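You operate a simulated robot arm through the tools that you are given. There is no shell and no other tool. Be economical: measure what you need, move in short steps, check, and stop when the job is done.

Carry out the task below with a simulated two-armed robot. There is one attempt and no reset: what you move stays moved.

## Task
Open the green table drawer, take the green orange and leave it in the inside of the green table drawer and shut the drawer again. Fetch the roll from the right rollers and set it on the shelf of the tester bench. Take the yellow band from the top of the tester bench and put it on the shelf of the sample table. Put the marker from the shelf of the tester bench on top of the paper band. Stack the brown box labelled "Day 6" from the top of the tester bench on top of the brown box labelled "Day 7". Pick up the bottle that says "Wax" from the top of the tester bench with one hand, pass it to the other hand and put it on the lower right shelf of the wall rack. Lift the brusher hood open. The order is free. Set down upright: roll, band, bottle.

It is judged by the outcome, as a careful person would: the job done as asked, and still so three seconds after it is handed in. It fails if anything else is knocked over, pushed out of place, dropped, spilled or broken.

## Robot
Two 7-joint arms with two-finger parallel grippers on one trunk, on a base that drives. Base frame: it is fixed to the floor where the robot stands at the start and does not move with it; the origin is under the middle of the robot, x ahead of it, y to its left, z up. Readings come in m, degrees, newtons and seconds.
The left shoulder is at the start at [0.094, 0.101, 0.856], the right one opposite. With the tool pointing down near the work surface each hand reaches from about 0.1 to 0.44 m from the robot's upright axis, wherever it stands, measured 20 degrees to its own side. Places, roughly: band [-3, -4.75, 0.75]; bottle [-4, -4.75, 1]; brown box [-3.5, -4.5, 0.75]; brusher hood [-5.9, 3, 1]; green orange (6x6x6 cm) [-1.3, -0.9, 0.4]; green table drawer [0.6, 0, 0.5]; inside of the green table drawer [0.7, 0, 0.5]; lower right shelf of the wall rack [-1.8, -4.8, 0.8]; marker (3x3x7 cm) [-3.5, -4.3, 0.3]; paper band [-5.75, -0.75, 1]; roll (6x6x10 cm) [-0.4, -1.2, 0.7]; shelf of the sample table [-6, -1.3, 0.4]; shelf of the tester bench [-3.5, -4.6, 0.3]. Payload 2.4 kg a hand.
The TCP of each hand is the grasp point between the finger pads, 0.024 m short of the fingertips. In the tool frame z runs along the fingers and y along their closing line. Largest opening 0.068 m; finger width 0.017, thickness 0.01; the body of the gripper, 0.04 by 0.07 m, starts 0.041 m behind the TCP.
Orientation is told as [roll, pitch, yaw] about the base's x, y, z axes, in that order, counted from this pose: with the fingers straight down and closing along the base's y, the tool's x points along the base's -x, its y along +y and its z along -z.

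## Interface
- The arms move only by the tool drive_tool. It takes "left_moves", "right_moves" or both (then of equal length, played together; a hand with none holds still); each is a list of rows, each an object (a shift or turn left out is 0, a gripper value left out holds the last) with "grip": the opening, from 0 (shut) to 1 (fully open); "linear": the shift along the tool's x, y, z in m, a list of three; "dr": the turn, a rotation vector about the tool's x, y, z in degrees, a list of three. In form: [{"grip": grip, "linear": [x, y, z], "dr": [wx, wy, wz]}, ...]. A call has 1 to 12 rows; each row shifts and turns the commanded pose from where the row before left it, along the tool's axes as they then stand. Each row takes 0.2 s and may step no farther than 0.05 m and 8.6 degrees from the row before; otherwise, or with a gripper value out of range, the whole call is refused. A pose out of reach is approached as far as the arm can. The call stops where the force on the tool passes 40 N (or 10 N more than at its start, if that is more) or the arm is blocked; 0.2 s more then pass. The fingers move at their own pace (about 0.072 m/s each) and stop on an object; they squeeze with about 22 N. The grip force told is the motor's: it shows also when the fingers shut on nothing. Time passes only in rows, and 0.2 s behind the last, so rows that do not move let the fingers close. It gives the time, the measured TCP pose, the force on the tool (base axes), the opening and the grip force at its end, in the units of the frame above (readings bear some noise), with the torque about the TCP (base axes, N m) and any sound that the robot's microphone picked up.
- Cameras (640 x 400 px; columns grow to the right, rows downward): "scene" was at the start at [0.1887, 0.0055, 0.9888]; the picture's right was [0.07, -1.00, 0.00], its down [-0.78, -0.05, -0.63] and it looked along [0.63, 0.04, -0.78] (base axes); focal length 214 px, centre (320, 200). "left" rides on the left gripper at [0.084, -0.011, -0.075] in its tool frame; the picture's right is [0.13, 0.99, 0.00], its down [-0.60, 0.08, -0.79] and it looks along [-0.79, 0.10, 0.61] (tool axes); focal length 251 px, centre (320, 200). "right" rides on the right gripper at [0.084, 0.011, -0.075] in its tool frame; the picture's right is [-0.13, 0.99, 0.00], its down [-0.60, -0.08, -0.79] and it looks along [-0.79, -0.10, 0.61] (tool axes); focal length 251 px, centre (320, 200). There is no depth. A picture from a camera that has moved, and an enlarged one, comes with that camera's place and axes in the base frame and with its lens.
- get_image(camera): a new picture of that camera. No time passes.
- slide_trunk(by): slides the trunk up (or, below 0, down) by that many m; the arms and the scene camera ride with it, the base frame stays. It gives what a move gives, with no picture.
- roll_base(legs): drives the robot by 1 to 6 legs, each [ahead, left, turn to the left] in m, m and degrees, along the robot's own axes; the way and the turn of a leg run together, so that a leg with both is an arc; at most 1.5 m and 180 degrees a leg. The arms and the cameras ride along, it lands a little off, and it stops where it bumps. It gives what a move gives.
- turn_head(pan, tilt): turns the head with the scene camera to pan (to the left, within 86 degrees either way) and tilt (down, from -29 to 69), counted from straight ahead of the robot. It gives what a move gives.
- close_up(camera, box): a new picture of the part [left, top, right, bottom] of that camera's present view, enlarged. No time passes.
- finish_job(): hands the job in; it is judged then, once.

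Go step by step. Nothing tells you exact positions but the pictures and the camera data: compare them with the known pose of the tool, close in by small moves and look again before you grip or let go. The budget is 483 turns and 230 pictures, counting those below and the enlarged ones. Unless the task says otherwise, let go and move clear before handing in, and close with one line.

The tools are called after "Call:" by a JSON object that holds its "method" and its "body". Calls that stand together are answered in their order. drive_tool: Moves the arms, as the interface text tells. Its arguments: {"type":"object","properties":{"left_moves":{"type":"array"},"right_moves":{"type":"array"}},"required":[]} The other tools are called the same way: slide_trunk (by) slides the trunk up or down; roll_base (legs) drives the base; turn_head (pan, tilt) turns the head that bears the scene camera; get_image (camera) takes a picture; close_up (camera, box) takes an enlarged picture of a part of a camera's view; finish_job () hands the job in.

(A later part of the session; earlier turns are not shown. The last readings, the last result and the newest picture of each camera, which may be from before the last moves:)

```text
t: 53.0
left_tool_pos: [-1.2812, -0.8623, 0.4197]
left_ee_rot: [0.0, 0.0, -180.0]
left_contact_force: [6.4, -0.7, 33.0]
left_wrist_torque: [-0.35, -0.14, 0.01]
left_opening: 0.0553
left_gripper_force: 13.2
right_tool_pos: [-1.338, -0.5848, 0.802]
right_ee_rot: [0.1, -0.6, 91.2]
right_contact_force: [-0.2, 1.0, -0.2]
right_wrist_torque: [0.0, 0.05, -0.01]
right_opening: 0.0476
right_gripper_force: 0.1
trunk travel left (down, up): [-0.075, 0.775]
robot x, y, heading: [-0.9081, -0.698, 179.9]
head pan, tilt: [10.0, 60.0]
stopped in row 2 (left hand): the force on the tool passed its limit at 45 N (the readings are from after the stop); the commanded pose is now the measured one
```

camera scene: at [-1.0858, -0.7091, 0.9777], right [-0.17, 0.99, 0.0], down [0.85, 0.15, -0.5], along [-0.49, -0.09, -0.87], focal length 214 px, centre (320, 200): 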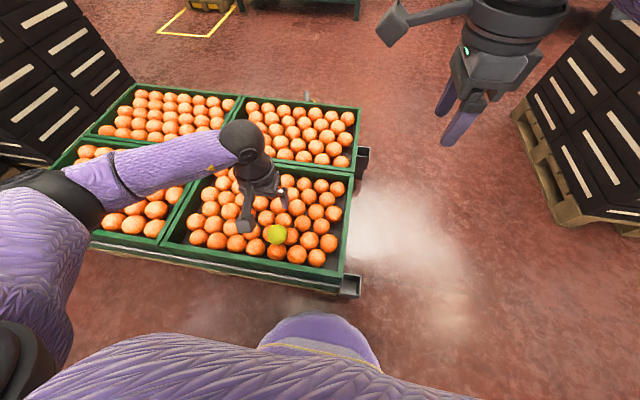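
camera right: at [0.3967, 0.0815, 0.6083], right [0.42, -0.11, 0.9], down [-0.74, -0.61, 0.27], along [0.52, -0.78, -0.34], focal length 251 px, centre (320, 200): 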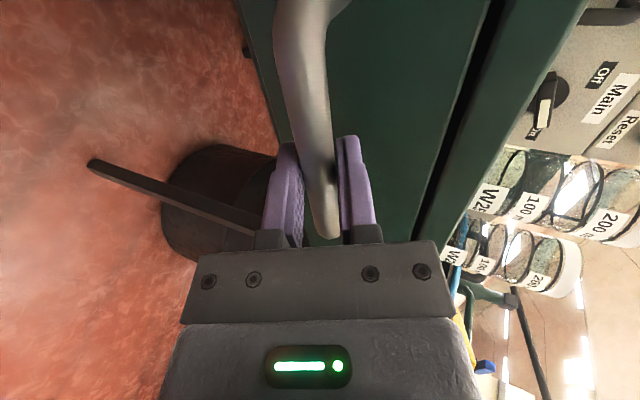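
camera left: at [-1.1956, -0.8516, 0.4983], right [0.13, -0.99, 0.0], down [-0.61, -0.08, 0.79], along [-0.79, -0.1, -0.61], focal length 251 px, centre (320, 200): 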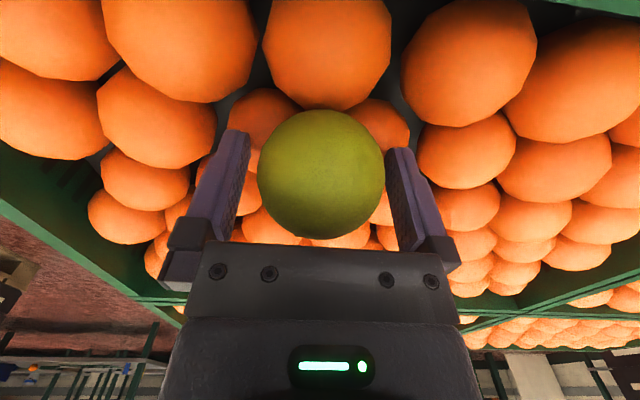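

Call:
{"method": "drive_tool", "body": {"left_moves": [{"grip": 1}, {"grip": 1}]}}

Call:
{"method": "get_image", "body": {"camera": "left"}}

Call:
{"method": "close_up", "body": {"camera": "scene", "box": [200, 170, 360, 270]}}

```text
t: 53.6
left_tool_pos: [-1.2823, -0.86, 0.4207]
left_ee_rot: [-0.3, -0.1, 179.9]
left_contact_force: [12.2, 7.6, 32.5]
left_wrist_torque: [-0.94, -0.33, 0.52]
left_opening: 0.0618
left_gripper_force: 0.0
right_tool_pos: [-1.3387, -0.5855, 0.8032]
right_ee_rot: [0.0, -0.6, 91.0]
right_contact_force: [0.0, -0.4, -0.6]
right_wrist_torque: [0.01, 0.03, -0.04]
right_opening: 0.0477
right_gripper_force: 0.1
trunk travel left (down, up): [-0.075, 0.775]
robot x, y, heading: [-0.9094, -0.695, 180.0]
head pan, tilt: [10.0, 60.0]
stopped in row 2 (left hand): the force on the tool passed its limit at 44 N (the readings are from after the stop); the commanded pose is now the measured one
```

```text
201 pictures are left
camera left: at [-1.1976, -0.849, 0.4964], right [0.13, -0.99, 0.0], down [-0.6, -0.08, 0.79], along [-0.79, -0.1, -0.61], focal length 251 px, centre (320, 200)
```

left: 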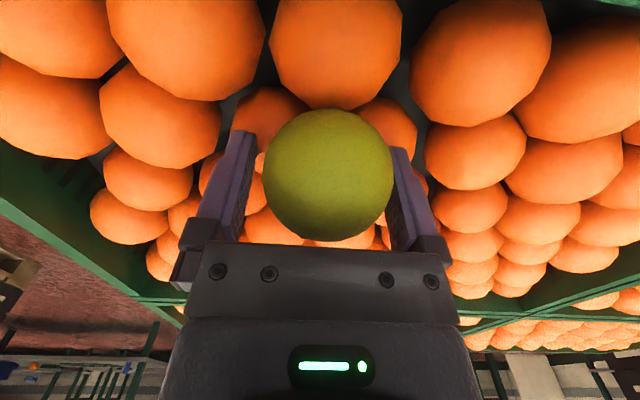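

```text
4.00 times, centred on (280, 220) of scene
camera zoom: at [-1.0834, -0.7078, 0.9781], right [-0.17, 0.99, 0.0], down [0.85, 0.15, -0.5], along [-0.49, -0.09, -0.86], focal length 858 px, centre (480, 120)
```

zoom: 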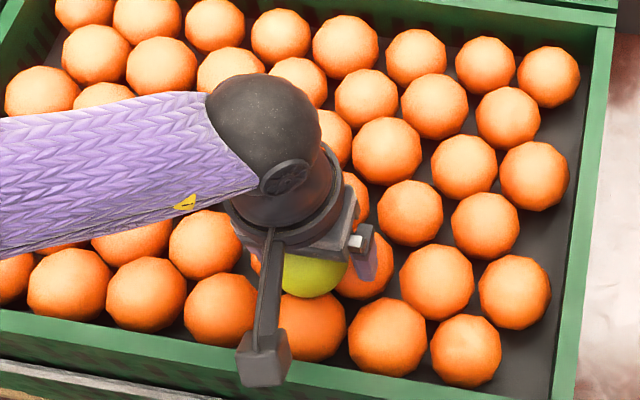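

Call:
{"method": "drive_tool", "body": {"left_moves": [{"linear": [0, 0, -0.006], "grip": 1}, {}]}}

```text
t: 54.2
left_tool_pos: [-1.2826, -0.8612, 0.4243]
left_ee_rot: [-0.2, 0.1, 179.8]
left_contact_force: [-0.2, -0.1, -0.3]
left_wrist_torque: [0.02, -0.02, -0.01]
left_opening: 0.0679
left_gripper_force: 0.0
right_tool_pos: [-1.3398, -0.5866, 0.8004]
right_ee_rot: [-0.1, -0.7, 91.0]
right_contact_force: [0.3, 0.5, -0.8]
right_wrist_torque: [0.0, -0.02, -0.01]
right_opening: 0.0475
right_gripper_force: 0.1
trunk travel left (down, up): [-0.075, 0.775]
robot x, y, heading: [-0.9068, -0.7016, 179.8]
head pan, tilt: [10.0, 60.0]
```

Call:
{"method": "drive_tool", "body": {"left_moves": [{"grip": 0.8}, {"grip": 0.8}]}}

Call:
{"method": "get_image", "body": {"camera": "left"}}

```text
t: 54.8
left_tool_pos: [-1.2823, -0.8612, 0.4245]
left_ee_rot: [-0.2, 0.1, 179.9]
left_contact_force: [0.1, -0.3, -1.7]
left_wrist_torque: [0.01, 0.03, 0.0]
left_opening: 0.0554
left_gripper_force: 8.6
right_tool_pos: [-1.34, -0.5875, 0.8004]
right_ee_rot: [-0.1, -0.6, 91.0]
right_contact_force: [0.4, 0.3, 0.0]
right_wrist_torque: [-0.01, -0.01, -0.01]
right_opening: 0.0474
right_gripper_force: 0.1
trunk travel left (down, up): [-0.075, 0.775]
robot x, y, heading: [-0.9131, -0.6965, 179.7]
head pan, tilt: [10.0, 60.0]
```

```text
199 pictures are left
camera left: at [-1.1985, -0.8507, 0.5007], right [0.13, -0.99, 0.0], down [-0.61, -0.08, 0.79], along [-0.79, -0.1, -0.61], focal length 251 px, centre (320, 200)
```

left: 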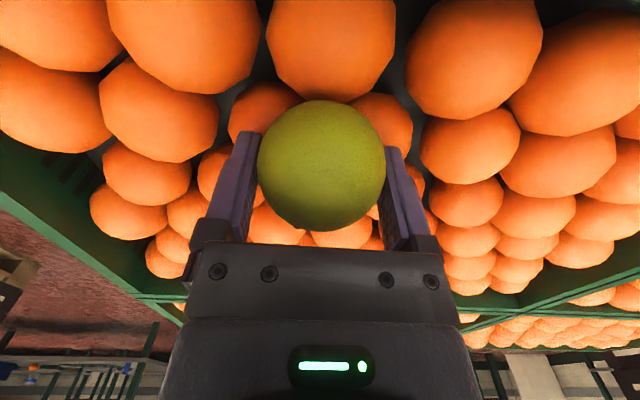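

Call:
{"method": "drive_tool", "body": {"left_moves": [{"grip": 0.5}, {"grip": 0.5}, {"linear": [0, 0, -0.02]}, {"linear": [0, 0, -0.04]}, {"linear": [0, 0, -0.04]}]}}

Call:
{"method": "get_image", "body": {"camera": "left"}}

```text
t: 56.0
left_tool_pos: [-1.2823, -0.8619, 0.5263]
left_ee_rot: [-0.2, 0.2, 179.9]
left_contact_force: [-0.5, 0.2, -0.5]
left_wrist_torque: [-0.01, 0.01, -0.01]
left_opening: 0.0547
left_gripper_force: 22.2
right_tool_pos: [-1.3412, -0.5854, 0.8013]
right_ee_rot: [0.0, -0.7, 91.0]
right_contact_force: [-0.5, -0.6, 0.5]
right_wrist_torque: [0.0, 0.02, 0.01]
right_opening: 0.0478
right_gripper_force: 0.1
trunk travel left (down, up): [-0.075, 0.775]
robot x, y, heading: [-0.9076, -0.6956, 179.7]
head pan, tilt: [10.0, 60.0]
```

```text
198 pictures are left
camera left: at [-1.1984, -0.8508, 0.6017], right [0.13, -0.99, 0.0], down [-0.61, -0.08, 0.79], along [-0.79, -0.1, -0.61], focal length 251 px, centre (320, 200)
```

left: 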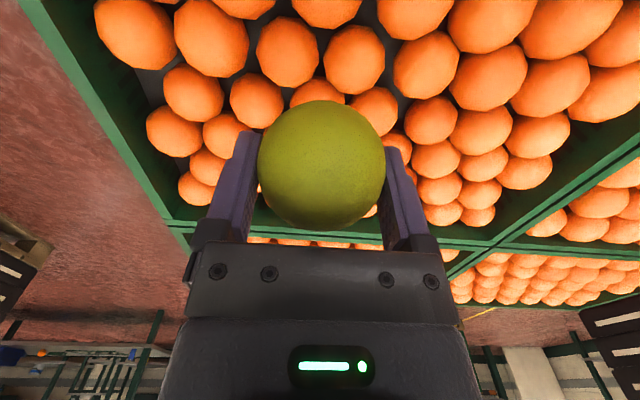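

Green orange secured. Next I'll lift it, go back to the drawer, and set it in.

Call:
{"method": "drive_tool", "body": {"left_moves": [{"linear": [0, 0, -0.05]}, {"linear": [0, 0, -0.05]}, {"linear": [0, 0, -0.05]}, {"linear": [0, 0, -0.05]}, {"linear": [0, 0, -0.05]}, {"linear": [0, 0, -0.04]}]}}

Call:
{"method": "roll_base", "body": {"legs": [[0, -0.4, 0], [-0.5, 0, 0], [0, 0, -90], [0, 0, -89.8]]}}

Call:
{"method": "turn_head", "body": {"pan": 0, "tilt": 45}}

Call:
{"method": "get_image", "body": {"camera": "scene"}}

```text
t: 57.4
left_tool_pos: [-1.2836, -0.8643, 0.816]
left_ee_rot: [-0.2, 0.2, 180.0]
left_contact_force: [-0.4, 0.4, -1.2]
left_wrist_torque: [0.0, 0.03, 0.01]
left_opening: 0.0547
left_gripper_force: 22.5
right_tool_pos: [-1.3395, -0.5869, 0.8012]
right_ee_rot: [0.0, -0.7, 91.1]
right_contact_force: [0.1, -0.4, 0.3]
right_wrist_torque: [0.06, -0.03, -0.01]
right_opening: 0.0476
right_gripper_force: 0.0
trunk travel left (down, up): [-0.075, 0.775]
robot x, y, heading: [-0.9123, -0.6997, 179.9]
head pan, tilt: [10.0, 60.0]
```

```text
t: 70.1
left_tool_pos: [-0.0351, -0.1336, 0.816]
left_ee_rot: [-0.2, 0.2, 0.1]
left_contact_force: [0.8, -0.9, -1.2]
left_wrist_torque: [-0.01, 0.01, 0.03]
left_opening: 0.0548
left_gripper_force: 21.9
right_tool_pos: [0.0209, -0.4124, 0.8012]
right_ee_rot: [-0.1, -0.6, -88.7]
right_contact_force: [0.5, 0.6, 0.8]
right_wrist_torque: [0.01, 0.01, 0.01]
right_opening: 0.0476
right_gripper_force: 0.1
trunk travel left (down, up): [-0.075, 0.775]
robot x, y, heading: [-0.4137, -0.3013, -0.0]
head pan, tilt: [10.0, 60.0]
```

```text
t: 70.9
left_tool_pos: [-0.0339, -0.1343, 0.8149]
left_ee_rot: [-0.2, 0.2, 0.1]
left_contact_force: [0.5, -0.2, -0.1]
left_wrist_torque: [-0.03, 0.04, -0.02]
left_opening: 0.0546
left_gripper_force: 21.7
right_tool_pos: [0.0205, -0.4125, 0.8011]
right_ee_rot: [0.0, -0.7, -88.7]
right_contact_force: [-0.2, 1.0, -1.4]
right_wrist_torque: [0.02, -0.01, 0.0]
right_opening: 0.0475
right_gripper_force: 0.0
trunk travel left (down, up): [-0.075, 0.775]
robot x, y, heading: [-0.4079, -0.2961, -0.2]
head pan, tilt: [0.0, 45.0]
```

```text
197 pictures are left
camera scene: at [-0.2147, -0.3004, 0.9971], right [0.0, -1.0, 0.0], down [-0.71, 0.0, -0.71], along [0.71, 0.0, -0.71], focal length 214 px, centre (320, 200)
```

scene: 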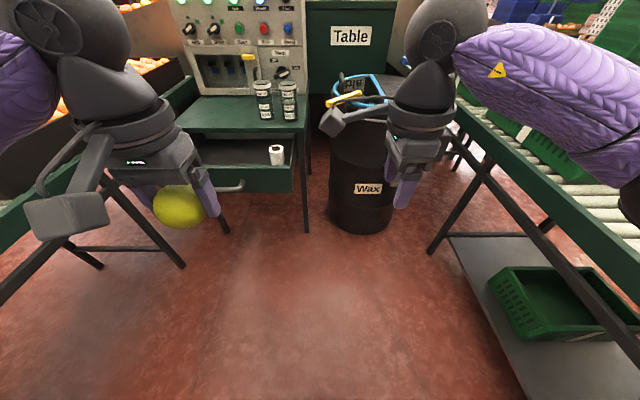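

Call:
{"method": "roll_base", "body": {"legs": [[0, 0.19, 0], [0.38, 0, 0]]}}

Call:
{"method": "get_image", "body": {"camera": "scene"}}

Call:
{"method": "get_image", "body": {"camera": "left"}}

```text
t: 74.5
left_tool_pos: [0.3489, 0.0527, 0.8153]
left_ee_rot: [-0.1, 0.1, 0.0]
left_contact_force: [-0.7, -0.5, -1.2]
left_wrist_torque: [-0.01, 0.01, -0.02]
left_opening: 0.0543
left_gripper_force: 21.6
right_tool_pos: [0.4043, -0.2238, 0.8023]
right_ee_rot: [0.0, -0.8, -88.9]
right_contact_force: [-0.7, 0.2, 0.6]
right_wrist_torque: [-0.02, 0.02, -0.01]
right_opening: 0.0477
right_gripper_force: 0.0
trunk travel left (down, up): [-0.075, 0.775]
robot x, y, heading: [-0.0262, -0.116, -0.3]
head pan, tilt: [0.0, 45.0]
```

```text
196 pictures are left
camera scene: at [0.1687, -0.1118, 0.9972], right [0.0, -1.0, 0.0], down [-0.71, 0.0, -0.71], along [0.71, 0.0, -0.71], focal length 214 px, centre (320, 200)
```

scene: 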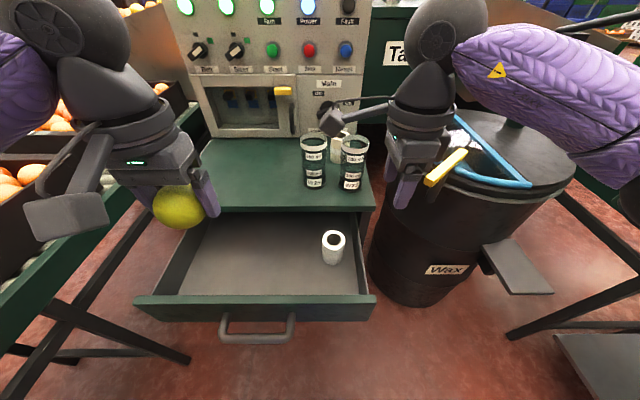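

```text
195 pictures are left
camera left: at [0.2644, 0.0429, 0.8913], right [-0.13, 0.99, 0.0], down [0.61, 0.08, 0.79], along [0.79, 0.1, -0.61], focal length 251 px, centre (320, 200)
```

left: 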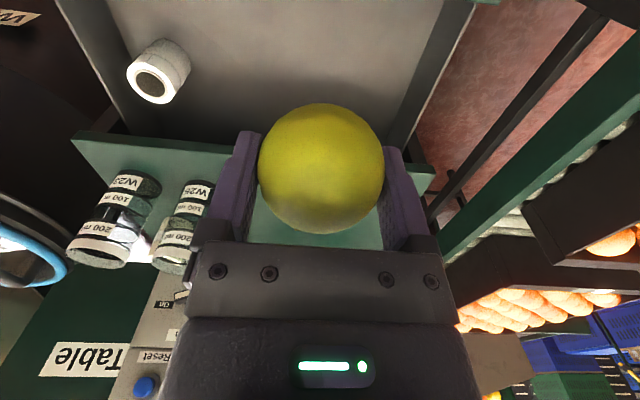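

Call:
{"method": "drive_tool", "body": {"left_moves": [{"linear": [-0.03, 0, 0.03]}, {"linear": [-0.03, 0, 0.03]}, {"linear": [0, 0, 0.05]}, {"linear": [0, 0, 0.05]}, {"linear": [0, 0, 0.03]}, {}]}}

Call:
{"method": "get_image", "body": {"camera": "left"}}

Call:
{"method": "get_image", "body": {"camera": "scene"}}

```text
t: 75.8
left_tool_pos: [0.4084, 0.0525, 0.6236]
left_ee_rot: [-0.2, 0.1, 0.0]
left_contact_force: [-0.1, -0.6, -0.4]
left_wrist_torque: [0.01, 0.03, -0.02]
left_opening: 0.055
left_gripper_force: 21.8
right_tool_pos: [0.404, -0.2233, 0.8]
right_ee_rot: [-0.1, -0.7, -88.8]
right_contact_force: [-0.5, 0.1, 0.6]
right_wrist_torque: [0.0, 0.01, 0.0]
right_opening: 0.0477
right_gripper_force: 0.0
trunk travel left (down, up): [-0.075, 0.775]
robot x, y, heading: [-0.0243, -0.1137, 0.0]
head pan, tilt: [0.0, 45.0]
```

```text
194 pictures are left
camera left: at [0.3239, 0.0415, 0.7008], right [-0.13, 0.99, 0.0], down [0.61, 0.08, 0.79], along [0.79, 0.1, -0.61], focal length 251 px, centre (320, 200)
```

left: 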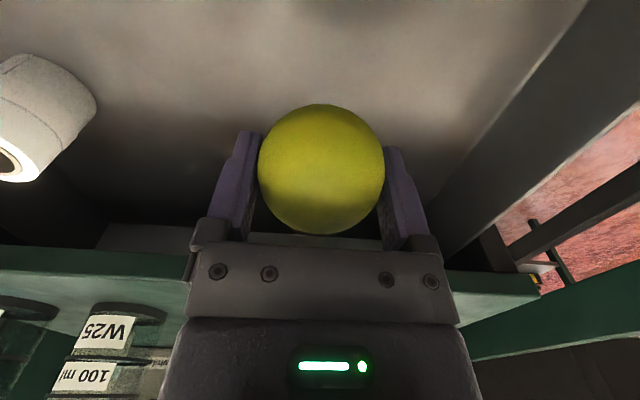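

```text
193 pictures are left
camera scene: at [0.1688, -0.1118, 0.9971], right [0.0, -1.0, 0.0], down [-0.71, 0.0, -0.71], along [0.71, 0.0, -0.71], focal length 214 px, centre (320, 200)
```

scene: 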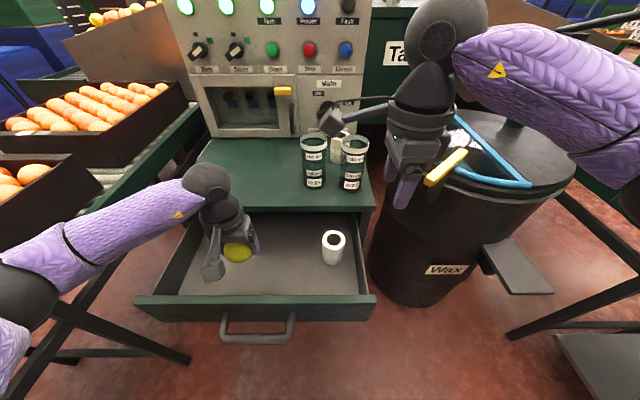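

Clear of the sides. Lowering in small steps until it touches the drawer floor.

Call:
{"method": "drive_tool", "body": {"left_moves": [{"linear": [0, 0, 0.015]}, {"linear": [0, 0, 0.01]}, {"linear": [0, 0, 0.006]}, {}]}}

Call:
{"method": "get_image", "body": {"camera": "left"}}

```text
t: 76.8
left_tool_pos: [0.4085, 0.0534, 0.5937]
left_ee_rot: [-0.2, 0.1, 0.0]
left_contact_force: [-0.3, 0.5, -0.3]
left_wrist_torque: [0.0, 0.0, 0.0]
left_opening: 0.055
left_gripper_force: 21.7
right_tool_pos: [0.4029, -0.2244, 0.8007]
right_ee_rot: [0.0, -0.7, -88.9]
right_contact_force: [-0.2, -0.3, -1.1]
right_wrist_torque: [-0.01, -0.02, 0.01]
right_opening: 0.0475
right_gripper_force: 0.1
trunk travel left (down, up): [-0.075, 0.775]
robot x, y, heading: [-0.0295, -0.1078, 0.2]
head pan, tilt: [0.0, 45.0]
```

```text
192 pictures are left
camera left: at [0.3238, 0.042, 0.6701], right [-0.13, 0.99, 0.0], down [0.61, 0.08, 0.79], along [0.79, 0.1, -0.61], focal length 251 px, centre (320, 200)
```

left: 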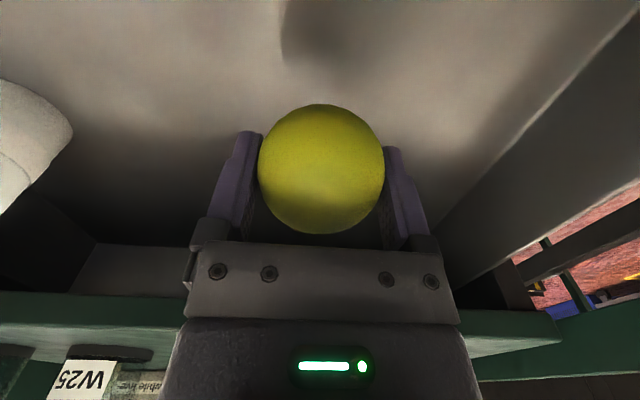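

Call:
{"method": "drive_tool", "body": {"left_moves": [{"linear": [0, 0, 0.006]}, {"linear": [0, 0, 0.005]}, {"linear": [0, 0, 0.004]}, {}]}}

```text
t: 77.8
left_tool_pos: [0.4075, 0.053, 0.5793]
left_ee_rot: [-0.3, 0.1, 0.1]
left_contact_force: [-0.1, 0.1, -0.7]
left_wrist_torque: [0.0, -0.01, -0.03]
left_opening: 0.0546
left_gripper_force: 22.5
right_tool_pos: [0.4049, -0.2239, 0.8019]
right_ee_rot: [-0.1, -0.7, -88.9]
right_contact_force: [-0.4, -0.1, -0.5]
right_wrist_torque: [-0.02, 0.0, -0.01]
right_opening: 0.0476
right_gripper_force: 0.2
trunk travel left (down, up): [-0.075, 0.775]
robot x, y, heading: [-0.0274, -0.1164, -0.1]
head pan, tilt: [0.0, 45.0]
```

Call:
{"method": "drive_tool", "body": {"left_moves": [{"linear": [0, 0, 0.005]}, {"linear": [0, 0, 0.005]}, {}]}}

Call:
{"method": "get_image", "body": {"camera": "left"}}

```text
t: 78.7
left_tool_pos: [0.4071, 0.0536, 0.5692]
left_ee_rot: [-0.3, 0.0, 0.0]
left_contact_force: [0.0, -0.2, -1.7]
left_wrist_torque: [-0.01, 0.02, -0.03]
left_opening: 0.0547
left_gripper_force: 22.1
right_tool_pos: [0.4052, -0.2234, 0.8005]
right_ee_rot: [0.0, -0.7, -88.9]
right_contact_force: [-1.0, -0.6, -0.4]
right_wrist_torque: [-0.02, 0.01, 0.01]
right_opening: 0.0476
right_gripper_force: 0.0
trunk travel left (down, up): [-0.075, 0.775]
robot x, y, heading: [-0.0236, -0.1123, -0.3]
head pan, tilt: [0.0, 45.0]
```

```text
191 pictures are left
camera left: at [0.3237, 0.042, 0.6451], right [-0.13, 0.99, 0.0], down [0.61, 0.08, 0.79], along [0.78, 0.1, -0.61], focal length 251 px, centre (320, 200)
```

left: 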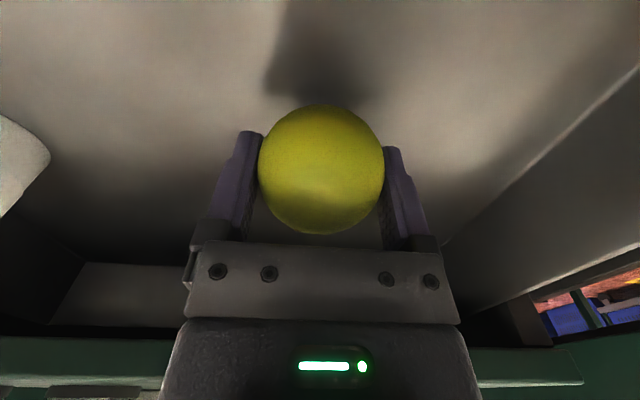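

Call:
{"method": "drive_tool", "body": {"left_moves": [{"linear": [0, 0, 0.004]}, {"linear": [0, 0, 0.004]}, {"linear": [0, 0, 0.004]}, {}]}}

```text
t: 79.7
left_tool_pos: [0.408, 0.0528, 0.5573]
left_ee_rot: [-0.2, 0.1, 0.0]
left_contact_force: [0.6, 0.2, -0.1]
left_wrist_torque: [-0.02, -0.02, 0.02]
left_opening: 0.0546
left_gripper_force: 22.1
right_tool_pos: [0.404, -0.224, 0.8026]
right_ee_rot: [-0.2, -0.6, -89.0]
right_contact_force: [0.4, 0.0, -0.2]
right_wrist_torque: [0.01, 0.02, 0.01]
right_opening: 0.0474
right_gripper_force: 0.1
trunk travel left (down, up): [-0.075, 0.775]
robot x, y, heading: [-0.0248, -0.1129, -0.2]
head pan, tilt: [0.0, 45.0]
```

Call:
{"method": "drive_tool", "body": {"left_moves": [{"linear": [0, 0, 0.004]}, {"linear": [0, 0, 0.004]}, {}]}}

Call:
{"method": "get_image", "body": {"camera": "left"}}

Call:
{"method": "close_up", "body": {"camera": "scene", "box": [140, 180, 380, 330]}}

```text
t: 80.5
left_tool_pos: [0.4071, 0.0529, 0.5505]
left_ee_rot: [-0.3, 0.0, -0.1]
left_contact_force: [-0.3, -0.2, -0.4]
left_wrist_torque: [-0.01, 0.01, -0.01]
left_opening: 0.0547
left_gripper_force: 22.4
right_tool_pos: [0.4048, -0.2234, 0.8026]
right_ee_rot: [-0.1, -0.7, -88.9]
right_contact_force: [-0.3, -0.3, 0.8]
right_wrist_torque: [0.03, 0.0, -0.02]
right_opening: 0.0478
right_gripper_force: 0.0
trunk travel left (down, up): [-0.075, 0.775]
robot x, y, heading: [-0.0254, -0.112, -0.2]
head pan, tilt: [0.0, 45.0]
```

```text
190 pictures are left
camera left: at [0.3237, 0.0422, 0.6249], right [-0.13, 0.99, 0.0], down [0.61, 0.08, 0.79], along [0.79, 0.1, -0.61], focal length 251 px, centre (320, 200)
```

left: 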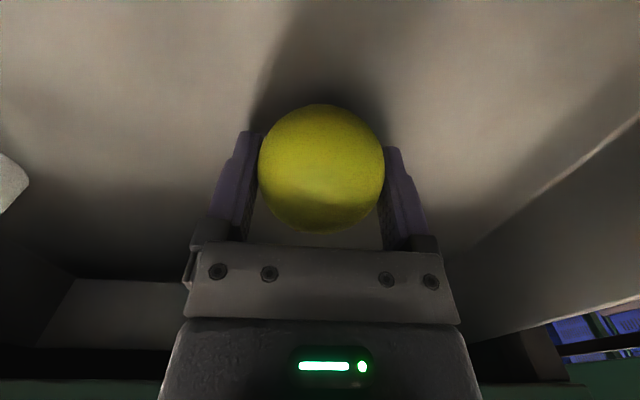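

```text
2.67 times, centred on (260, 255) of scene
camera zoom: at [0.1688, -0.1118, 0.9971], right [0.0, -1.0, 0.0], down [-0.71, 0.0, -0.71], along [0.71, 0.0, -0.71], focal length 572 px, centre (480, 53)
```

zoom: 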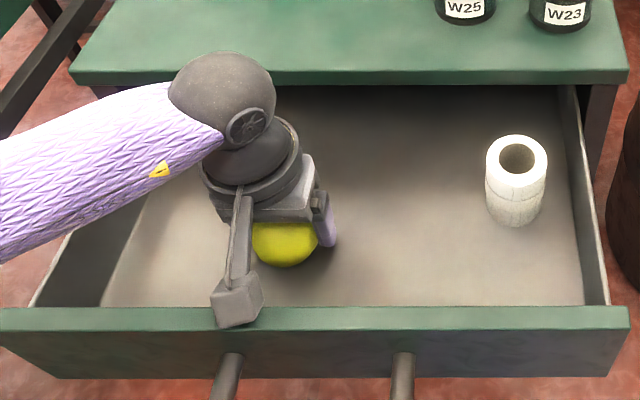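

Call:
{"method": "drive_tool", "body": {"left_moves": [{"linear": [-0.03, 0, 0]}, {"linear": [0, 0, 0.004]}, {"linear": [0, 0, 0.004]}, {}]}}

```text
t: 81.5
left_tool_pos: [0.4369, 0.0519, 0.5434]
left_ee_rot: [-0.2, -0.1, 0.0]
left_contact_force: [1.9, 4.4, 23.5]
left_wrist_torque: [0.31, 0.07, 0.04]
left_opening: 0.0549
left_gripper_force: 21.6
right_tool_pos: [0.4026, -0.2241, 0.8024]
right_ee_rot: [0.0, -0.7, -88.8]
right_contact_force: [0.3, 0.4, 0.5]
right_wrist_torque: [-0.02, -0.03, -0.02]
right_opening: 0.0479
right_gripper_force: 0.0
trunk travel left (down, up): [-0.075, 0.775]
robot x, y, heading: [-0.024, -0.1104, -0.0]
head pan, tilt: [0.0, 45.0]
```

Call:
{"method": "drive_tool", "body": {"left_moves": [{"linear": [0, 0, -0.002], "grip": 0.85}, {"grip": 0.9}, {"grip": 1}, {"grip": 1}, {}]}}

Call:
{"method": "get_image", "body": {"camera": "left"}}

```text
t: 82.7
left_tool_pos: [0.4363, 0.0521, 0.5436]
left_ee_rot: [-0.1, 0.2, 0.0]
left_contact_force: [0.0, -2.8, 1.2]
left_wrist_torque: [0.02, -0.01, 0.01]
left_opening: 0.0669
left_gripper_force: 0.1
right_tool_pos: [0.4043, -0.2225, 0.8004]
right_ee_rot: [0.0, -0.7, -88.8]
right_contact_force: [-1.1, 0.7, -0.5]
right_wrist_torque: [0.03, 0.0, 0.0]
right_opening: 0.0476
right_gripper_force: 0.1
trunk travel left (down, up): [-0.075, 0.775]
robot x, y, heading: [-0.0237, -0.1071, -0.3]
head pan, tilt: [0.0, 45.0]
```

```text
188 pictures are left
camera left: at [0.3534, 0.0422, 0.6191], right [-0.13, 0.99, 0.0], down [0.61, 0.08, 0.79], along [0.78, 0.1, -0.61], focal length 251 px, centre (320, 200)
```

left: 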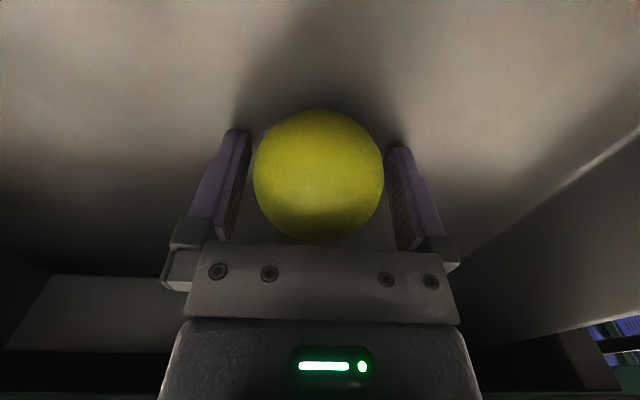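

Call:
{"method": "drive_tool", "body": {"left_moves": [{"linear": [0, 0, -0.02]}, {"linear": [0, 0, -0.04]}, {"linear": [0, 0, -0.05]}, {"linear": [0, 0, -0.05]}, {"linear": [0, 0, -0.05]}, {"linear": [0.03, 0, -0.04]}, {"linear": [0.03, 0, 0]}]}}

Call:
{"method": "get_image", "body": {"camera": "scene"}}

```text
t: 84.2
left_tool_pos: [0.3784, 0.0537, 0.7949]
left_ee_rot: [-0.1, 0.2, 0.0]
left_contact_force: [0.7, -0.3, -0.7]
left_wrist_torque: [-0.03, -0.02, 0.02]
left_opening: 0.0681
left_gripper_force: 0.0
right_tool_pos: [0.405, -0.2228, 0.8017]
right_ee_rot: [-0.1, -0.7, -88.9]
right_contact_force: [0.7, 0.2, 0.3]
right_wrist_torque: [-0.03, -0.02, 0.0]
right_opening: 0.0477
right_gripper_force: 0.1
trunk travel left (down, up): [-0.075, 0.775]
robot x, y, heading: [-0.0256, -0.1102, 0.2]
head pan, tilt: [0.0, 45.0]
```

```text
187 pictures are left
camera scene: at [0.1688, -0.1118, 0.9971], right [0.0, -1.0, 0.0], down [-0.71, 0.0, -0.71], along [0.71, 0.0, -0.71], focal length 214 px, centre (320, 200)
```

scene: 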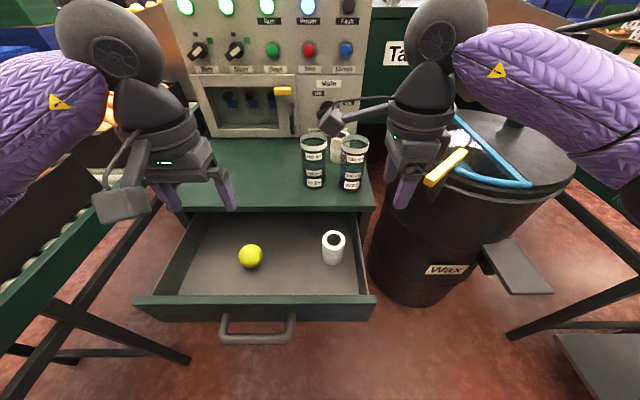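

Call:
{"method": "roll_base", "body": {"legs": [[-0.12, 0, 0]]}}

Call:
{"method": "drive_tool", "body": {"left_moves": [{"linear": [0.03, -0.027, 0], "grip": 0}, {"linear": [0.015, -0.027, 0]}, {"linear": [0, 0, 0.05]}, {"linear": [0, 0, 0.05]}, {"linear": [0, 0, 0.05]}, {"linear": [0, 0, 0.05]}, {"linear": [0, 0, 0.03]}, {}]}}

Call:
{"method": "get_image", "body": {"camera": "scene"}}

```text
t: 85.5
left_tool_pos: [0.2565, 0.0536, 0.794]
left_ee_rot: [-0.2, 0.1, 0.0]
left_contact_force: [0.6, 0.4, 0.1]
left_wrist_torque: [-0.02, 0.02, -0.03]
left_opening: 0.0679
left_gripper_force: 0.0
right_tool_pos: [0.2833, -0.2234, 0.8001]
right_ee_rot: [-0.1, -0.8, -88.9]
right_contact_force: [0.3, -0.3, 0.2]
right_wrist_torque: [0.0, 0.0, 0.05]
right_opening: 0.0476
right_gripper_force: 0.1
trunk travel left (down, up): [-0.075, 0.775]
robot x, y, heading: [-0.146, -0.1149, -0.1]
head pan, tilt: [0.0, 45.0]
```

```text
t: 87.3
left_tool_pos: [0.2118, -0.0024, 0.564]
left_ee_rot: [-0.1, 0.1, -0.1]
left_contact_force: [-0.8, 0.1, 0.2]
left_wrist_torque: [-0.02, -0.03, -0.01]
left_opening: 0.0002
left_gripper_force: 22.1
right_tool_pos: [0.2842, -0.2241, 0.8011]
right_ee_rot: [-0.2, -0.6, -88.9]
right_contact_force: [0.6, -1.0, -0.6]
right_wrist_torque: [0.02, 0.03, 0.0]
right_opening: 0.0478
right_gripper_force: 0.2
trunk travel left (down, up): [-0.075, 0.775]
robot x, y, heading: [-0.1458, -0.1139, -0.3]
head pan, tilt: [0.0, 45.0]
```

```text
186 pictures are left
camera scene: at [0.0479, -0.1117, 0.9972], right [0.0, -1.0, 0.0], down [-0.71, 0.0, -0.71], along [0.71, 0.0, -0.71], focal length 214 px, centre (320, 200)
```

scene: 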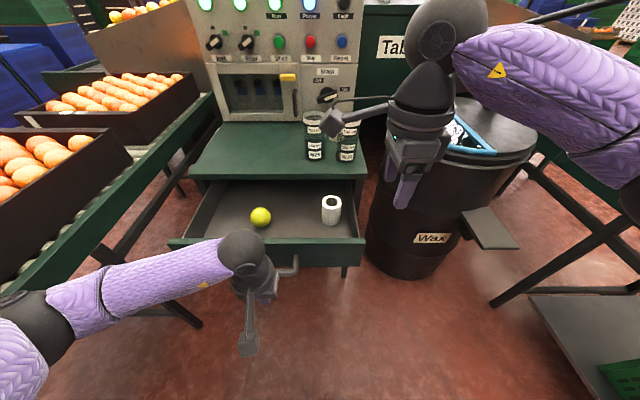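

Call:
{"method": "drive_tool", "body": {"left_moves": [{"linear": [-0.015, 0, 0]}, {"linear": [-0.013, 0, 0]}, {"linear": [-0.013, 0, 0]}, {"linear": [-0.013, 0, 0]}, {"linear": [-0.013, 0, 0]}, {"linear": [-0.013, 0, 0]}, {"linear": [-0.013, 0, 0]}, {"linear": [-0.013, 0, 0]}]}}

Call:
{"method": "get_image", "body": {"camera": "scene"}}

```text
t: 89.1
left_tool_pos: [0.3178, -0.0026, 0.5641]
left_ee_rot: [0.0, 0.1, -0.1]
left_contact_force: [0.0, 0.1, -0.4]
left_wrist_torque: [0.02, -0.01, 0.01]
left_opening: 0.0001
left_gripper_force: 21.9
right_tool_pos: [0.2816, -0.2236, 0.8011]
right_ee_rot: [-0.1, -0.7, -88.9]
right_contact_force: [-0.9, 0.2, -1.2]
right_wrist_torque: [-0.02, -0.01, -0.02]
right_opening: 0.0477
right_gripper_force: 0.0
trunk travel left (down, up): [-0.075, 0.775]
robot x, y, heading: [-0.1498, -0.1128, -0.3]
head pan, tilt: [0.0, 45.0]
```

```text
185 pictures are left
camera scene: at [0.0479, -0.1117, 0.9971], right [0.0, -1.0, 0.0], down [-0.71, 0.0, -0.71], along [0.71, 0.0, -0.71], focal length 214 px, centre (320, 200)
```

scene: 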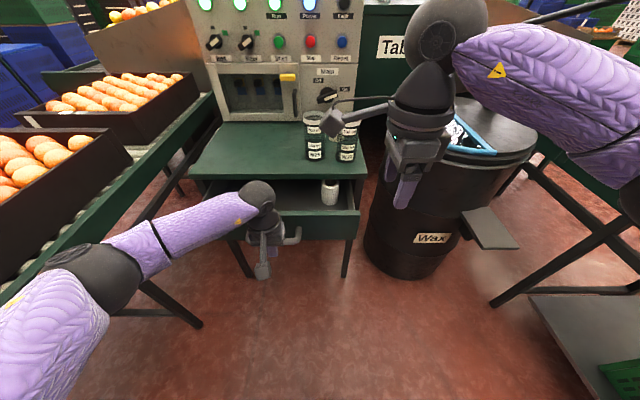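

Call:
{"method": "drive_tool", "body": {"left_moves": [{"linear": [-0.013, 0, 0]}, {"linear": [-0.013, 0, 0]}, {"linear": [-0.013, 0, 0]}, {"linear": [-0.013, 0, 0]}, {"linear": [-0.013, 0, 0]}, {"linear": [-0.013, 0, 0]}, {"linear": [-0.013, 0, 0]}, {"linear": [-0.013, 0, 0]}]}}

Call:
{"method": "get_image", "body": {"camera": "scene"}}

```text
t: 90.9
left_tool_pos: [0.3913, -0.001, 0.5645]
left_ee_rot: [-0.2, 0.1, -0.1]
left_contact_force: [-0.4, 0.4, 0.5]
left_wrist_torque: [0.04, 0.01, -0.02]
left_opening: 0.0002
left_gripper_force: 22.0
left hand out of reach, approached as far as the arm can: row 6, 7, 8
right_tool_pos: [0.2838, -0.2242, 0.8016]
right_ee_rot: [-0.1, -0.7, -88.9]
right_contact_force: [-0.5, -0.7, 0.1]
right_wrist_torque: [0.0, 0.0, 0.02]
right_opening: 0.0476
right_gripper_force: 0.0
trunk travel left (down, up): [-0.075, 0.775]
robot x, y, heading: [-0.1434, -0.108, -0.2]
head pan, tilt: [0.0, 45.0]
```

```text
184 pictures are left
camera scene: at [0.048, -0.1117, 0.9971], right [0.0, -1.0, 0.0], down [-0.71, 0.0, -0.71], along [0.71, 0.0, -0.71], focal length 214 px, centre (320, 200)
```

scene: 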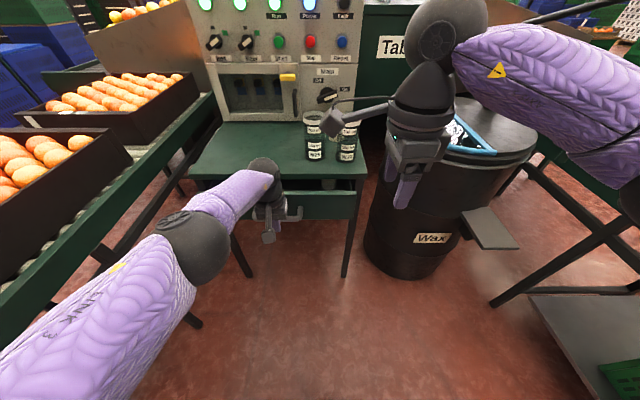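

Call:
{"method": "roll_base", "body": {"legs": [[0.05, 0, 0]]}}

Call:
{"method": "close_up", "body": {"camera": "scene", "box": [180, 150, 380, 275]}}

```text
t: 91.8
left_tool_pos: [0.4406, 0.0003, 0.5655]
left_ee_rot: [-0.2, 0.1, -0.2]
left_contact_force: [0.0, -0.3, 0.1]
left_wrist_torque: [0.0, 0.01, 0.0]
left_opening: 0.0
left_gripper_force: 21.8
right_tool_pos: [0.3334, -0.2241, 0.8013]
right_ee_rot: [-0.1, -0.8, -88.8]
right_contact_force: [0.8, -0.3, 0.2]
right_wrist_torque: [0.01, -0.05, -0.01]
right_opening: 0.0476
right_gripper_force: 0.0
trunk travel left (down, up): [-0.075, 0.775]
robot x, y, heading: [-0.0994, -0.112, -0.3]
head pan, tilt: [0.0, 45.0]
```

```text
3.20 times, centred on (280, 212) of scene
camera zoom: at [0.0979, -0.1119, 0.9972], right [0.0, -1.0, 0.0], down [-0.71, 0.0, -0.71], along [0.71, 0.0, -0.71], focal length 686 px, centre (448, 160)
```

zoom: 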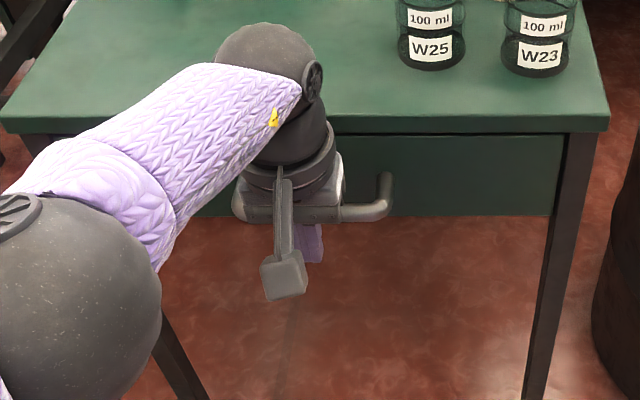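

Call:
{"method": "roll_base", "body": {"legs": [[0.02, 0, 0]]}}

Call:
{"method": "close_up", "body": {"camera": "scene", "box": [180, 150, 380, 275]}}

```text
t: 92.7
left_tool_pos: [0.4516, 0.0, 0.5649]
left_ee_rot: [-0.1, 1.0, 0.0]
left_contact_force: [-7.5, -1.0, 3.1]
left_wrist_torque: [0.05, -0.05, 0.07]
left_opening: 0.0
left_gripper_force: 22.2
right_tool_pos: [0.3473, -0.2228, 0.8001]
right_ee_rot: [-0.1, -0.7, -88.8]
right_contact_force: [0.0, -0.2, 0.0]
right_wrist_torque: [-0.02, -0.01, 0.01]
right_opening: 0.0475
right_gripper_force: 0.0
trunk travel left (down, up): [-0.075, 0.775]
robot x, y, heading: [-0.0827, -0.1121, -0.5]
head pan, tilt: [0.0, 45.0]
stopped in leg 1: the force on the tool passed its limit at 66 N (the readings are from after the stop); the commanded pose is now the measured one
```

```text
3.20 times, centred on (280, 212) of scene
camera zoom: at [0.1122, -0.1119, 0.9972], right [0.0, -1.0, 0.0], down [-0.71, 0.0, -0.71], along [0.71, 0.0, -0.71], focal length 686 px, centre (448, 160)
```

zoom: 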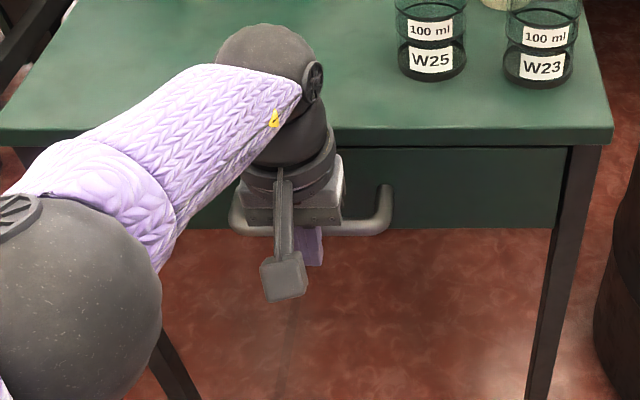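

Drawer is shut. Retract the hand and go to the roll on the right rollers.

Call:
{"method": "drive_tool", "body": {"left_moves": [{"linear": [0.04, 0, 0]}, {"linear": [0.04, 0, 0]}, {"linear": [0.03, 0.04, 0]}, {"linear": [0, 0.03, -0.04]}, {"linear": [0, 0.03, -0.04]}, {"linear": [0, 0.03, -0.04]}, {"linear": [0, 0.03, -0.04]}, {"linear": [-0.03, 0, -0.04]}, {"linear": [-0.03, 0, -0.04]}]}}

Call:
{"method": "get_image", "body": {"camera": "scene"}}

```text
t: 94.7
left_tool_pos: [0.4094, 0.1602, 0.8062]
left_ee_rot: [0.0, 1.0, -0.2]
left_contact_force: [-0.5, 0.4, 0.3]
left_wrist_torque: [-0.01, 0.01, -0.03]
left_opening: 0.0
left_gripper_force: 21.7
right_tool_pos: [0.3478, -0.2238, 0.8013]
right_ee_rot: [0.0, -0.7, -88.9]
right_contact_force: [-0.8, -0.5, -0.3]
right_wrist_torque: [-0.01, 0.03, 0.01]
right_opening: 0.0477
right_gripper_force: 0.1
trunk travel left (down, up): [-0.075, 0.775]
robot x, y, heading: [-0.0812, -0.1145, 0.1]
head pan, tilt: [0.0, 45.0]
```

```text
181 pictures are left
camera scene: at [0.1129, -0.1116, 0.9972], right [0.0, -1.0, 0.0], down [-0.71, 0.0, -0.71], along [0.71, 0.0, -0.71], focal length 214 px, centre (320, 200)
```

scene: 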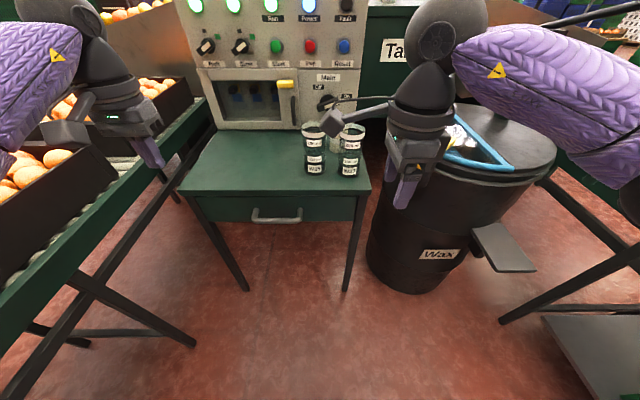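

Call:
{"method": "roll_base", "body": {"legs": [[-0.25, 0, 0], [0, 0, -90], [0.3, 0, 0]]}}

Call:
{"method": "drive_tool", "body": {"right_moves": [{"dr": [0, 0, -8.2], "grip": 1}, {"dr": [0, 0, -8.2]}, {"dr": [0, 0, -8.2]}, {"dr": [0, 0, -8.2]}, {"dr": [0, 0, -8.2]}, {"dr": [0, 0, -8.2]}, {"dr": [0, 0, -8.2]}, {"dr": [0, 0, -8.2]}, {"dr": [0, 0, -8.2]}, {"dr": [0, 0, -8.2]}, {"dr": [0, 0, -7]}]}}

Call:
{"method": "get_image", "body": {"camera": "scene"}}

```text
t: 102.0
left_tool_pos: [-0.0741, -0.9021, 0.8053]
left_ee_rot: [-0.2, 1.0, -91.3]
left_contact_force: [0.0, 0.0, -0.1]
left_wrist_torque: [0.0, 0.03, -0.01]
left_opening: 0.0
left_gripper_force: 22.1
right_tool_pos: [-0.4575, -0.8342, 0.8005]
right_ee_rot: [-0.1, -0.7, 179.8]
right_contact_force: [0.1, 0.3, -0.1]
right_wrist_torque: [-0.02, -0.02, 0.03]
right_opening: 0.0476
right_gripper_force: 0.1
trunk travel left (down, up): [-0.075, 0.775]
robot x, y, heading: [-0.3377, -0.4054, -91.3]
head pan, tilt: [0.0, 45.0]
```

```text
t: 104.4
left_tool_pos: [-0.075, -0.9027, 0.8051]
left_ee_rot: [-0.2, 0.9, -91.2]
left_contact_force: [-0.4, -0.4, 0.3]
left_wrist_torque: [-0.02, -0.01, -0.02]
left_opening: 0.0001
left_gripper_force: 22.1
right_tool_pos: [-0.4584, -0.8342, 0.8009]
right_ee_rot: [-0.6, 0.1, -91.1]
right_contact_force: [0.2, 0.2, -0.5]
right_wrist_torque: [0.02, 0.0, 0.02]
right_opening: 0.0681
right_gripper_force: 0.0
trunk travel left (down, up): [-0.075, 0.775]
robot x, y, heading: [-0.334, -0.4065, -91.5]
head pan, tilt: [0.0, 45.0]
```

```text
180 pictures are left
camera scene: at [-0.3397, -0.5989, 0.9971], right [-1.0, 0.02, 0.0], down [0.02, 0.71, -0.71], along [-0.02, -0.71, -0.71], focal length 214 px, centre (320, 200)
```

scene: 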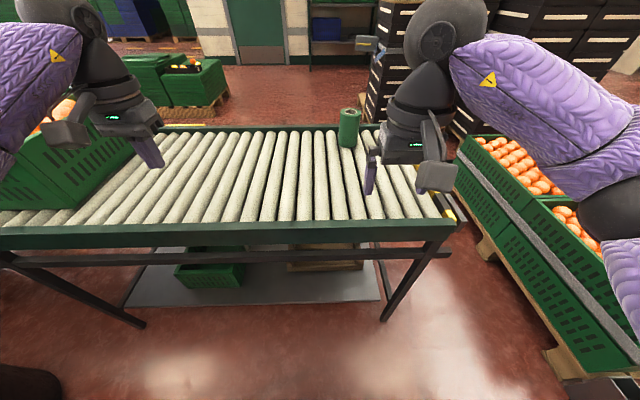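

Call:
{"method": "drive_tool", "body": {"left_moves": [{"linear": [0.03, -0.03, 0]}, {"linear": [0.03, -0.03, 0]}, {"linear": [0.03, -0.03, 0]}], "right_moves": [{"linear": [0.02, -0.01, -0.03]}, {"linear": [0.02, -0.01, -0.03]}, {"linear": [0.02, 0, -0.03]}]}}

Call:
{"method": "roll_base", "body": {"legs": [[0.15, 0, 1.3]]}}

Call:
{"method": "drive_tool", "body": {"right_moves": [{"dr": [0, -8.2, 0]}, {"dr": [0, -8.2, 0]}, {"dr": [0, -8.2, 0]}, {"dr": [0, -8.2, 0]}, {"dr": [0, -8.2, 0]}, {"dr": [0, -8.2, 0]}, {"dr": [0, -8.2, 0]}]}}

Call:
{"method": "get_image", "body": {"camera": "scene"}}

Call:
{"method": "get_image", "body": {"camera": "right"}}

```text
t: 105.2
left_tool_pos: [-0.1632, -0.8098, 0.8056]
left_ee_rot: [-0.2, 0.9, -91.3]
left_contact_force: [-0.2, -0.2, 0.0]
left_wrist_torque: [-0.03, 0.01, 0.01]
left_opening: 0.0
left_gripper_force: 21.4
right_tool_pos: [-0.4754, -0.7741, 0.8917]
right_ee_rot: [-0.7, 0.2, -91.2]
right_contact_force: [0.1, -0.6, 0.8]
right_wrist_torque: [0.01, -0.01, 0.04]
right_opening: 0.0681
right_gripper_force: 0.1
trunk travel left (down, up): [-0.075, 0.775]
robot x, y, heading: [-0.3366, -0.408, -91.7]
head pan, tilt: [0.0, 45.0]
```

```text
t: 106.6
left_tool_pos: [-0.1553, -0.956, 0.8059]
left_ee_rot: [-0.1, 1.0, -89.8]
left_contact_force: [-0.2, -0.8, 0.7]
left_wrist_torque: [-0.01, -0.01, -0.02]
left_opening: 0.0001
left_gripper_force: 22.4
right_tool_pos: [-0.4689, -0.9275, 0.8909]
right_ee_rot: [-0.7, 0.1, -89.8]
right_contact_force: [0.4, -1.1, -0.2]
right_wrist_torque: [-0.02, 0.02, -0.01]
right_opening: 0.068
right_gripper_force: 0.0
trunk travel left (down, up): [-0.075, 0.775]
robot x, y, heading: [-0.3402, -0.5558, -90.1]
head pan, tilt: [0.0, 45.0]
```

```text
t: 108.2
left_tool_pos: [-0.1551, -0.9565, 0.8061]
left_ee_rot: [-0.2, 1.0, -90.0]
left_contact_force: [0.7, 0.9, 0.0]
left_wrist_torque: [-0.02, 0.02, 0.02]
left_opening: 0.0001
left_gripper_force: 22.2
right_tool_pos: [-0.4692, -0.9313, 0.8946]
right_ee_rot: [-1.2, -57.3, -88.9]
right_contact_force: [-0.1, -0.3, 0.3]
right_wrist_torque: [-0.01, 0.01, -0.03]
right_opening: 0.0682
right_gripper_force: 0.2
right hand out of reach, approached as far as the arm can: row 7
trunk travel left (down, up): [-0.075, 0.775]
robot x, y, heading: [-0.3393, -0.5636, -90.3]
head pan, tilt: [0.0, 45.0]
```

```text
179 pictures are left
camera scene: at [-0.3372, -0.7496, 0.9972], right [-1.0, 0.0, 0.0], down [0.0, 0.71, -0.71], along [0.0, -0.71, -0.71], focal length 214 px, centre (320, 200)
```

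scene: 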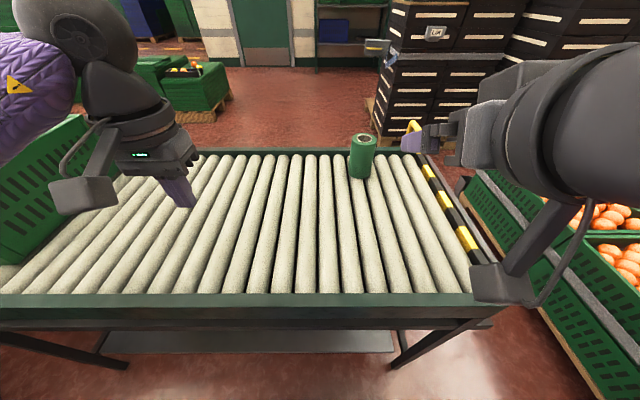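

```text
178 pictures are left
camera right: at [-0.4583, -0.8234, 0.8636], right [0.99, -0.07, 0.1], down [-0.07, 0.34, 0.94], along [-0.1, -0.94, 0.33], focal length 251 px, centre (320, 200)
```

right: 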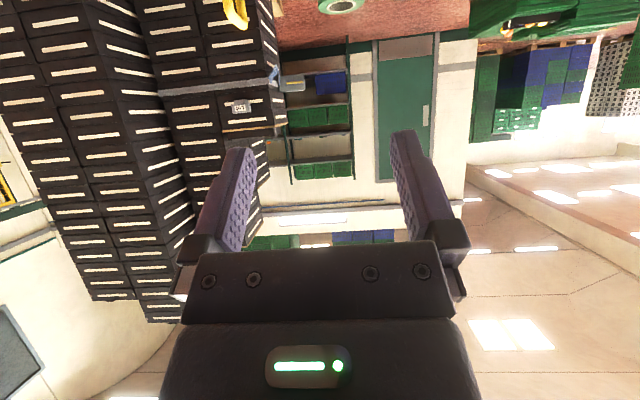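

Call:
{"method": "roll_base", "body": {"legs": [[0.09, 0, 0]]}}

Call:
{"method": "drive_tool", "body": {"right_moves": [{"linear": [0.0208, 0.0044, 0.04]}, {"linear": [0.0208, 0.0044, 0.04]}, {"linear": [0.0208, 0.0044, 0.04]}, {"linear": [0.0208, 0.0044, 0.04]}, {"linear": [0.0208, 0.0044, 0.04]}]}}

Call:
{"method": "get_image", "body": {"camera": "scene"}}

Call:
{"method": "get_image", "body": {"camera": "right"}}

```text
t: 109.3
left_tool_pos: [-0.1564, -1.0467, 0.8066]
left_ee_rot: [-0.2, 1.0, -89.9]
left_contact_force: [0.4, 0.7, -0.5]
left_wrist_torque: [0.0, 0.01, 0.01]
left_opening: 0.0002
left_gripper_force: 21.5
right_tool_pos: [-0.4683, -1.0204, 0.8943]
right_ee_rot: [-1.2, -57.2, -88.8]
right_contact_force: [-0.1, -0.4, 0.1]
right_wrist_torque: [0.02, 0.03, -0.02]
right_opening: 0.0679
right_gripper_force: 0.1
trunk travel left (down, up): [-0.075, 0.775]
robot x, y, heading: [-0.3386, -0.6478, -90.0]
head pan, tilt: [0.0, 45.0]
```

```text
t: 110.5
left_tool_pos: [-0.1565, -1.0456, 0.8057]
left_ee_rot: [-0.2, 1.0, -89.9]
left_contact_force: [0.8, 0.3, 0.5]
left_wrist_torque: [0.03, 0.01, 0.01]
left_opening: 0.0
left_gripper_force: 22.1
right_tool_pos: [-0.4482, -1.1358, 0.6995]
right_ee_rot: [-1.4, -57.1, -88.7]
right_contact_force: [-0.4, 0.2, 0.3]
right_wrist_torque: [-0.02, -0.03, 0.04]
right_opening: 0.068
right_gripper_force: 0.0
right hand out of reach, approached as far as the arm can: row 1
trunk travel left (down, up): [-0.075, 0.775]
robot x, y, heading: [-0.3364, -0.6436, -90.1]
head pan, tilt: [0.0, 45.0]
```

```text
177 pictures are left
camera scene: at [-0.3374, -0.8391, 0.9972], right [-1.0, 0.0, 0.0], down [0.0, 0.71, -0.71], along [0.0, -0.71, -0.71], focal length 214 px, centre (320, 200)
```

scene: 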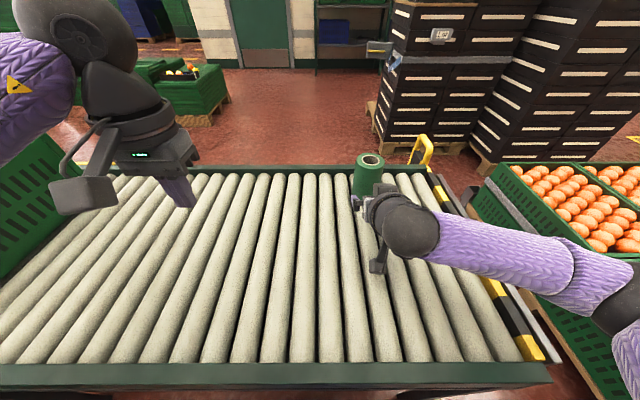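

```text
176 pictures are left
camera right: at [-0.4378, -1.0283, 0.6688], right [0.99, -0.07, 0.1], down [-0.07, 0.34, 0.94], along [-0.1, -0.94, 0.33], focal length 251 px, centre (320, 200)
```

right: 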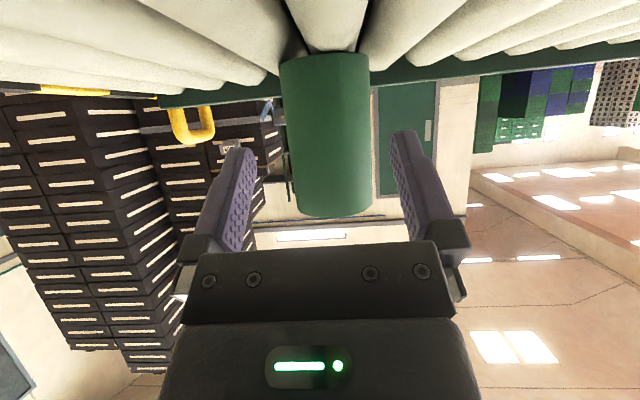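

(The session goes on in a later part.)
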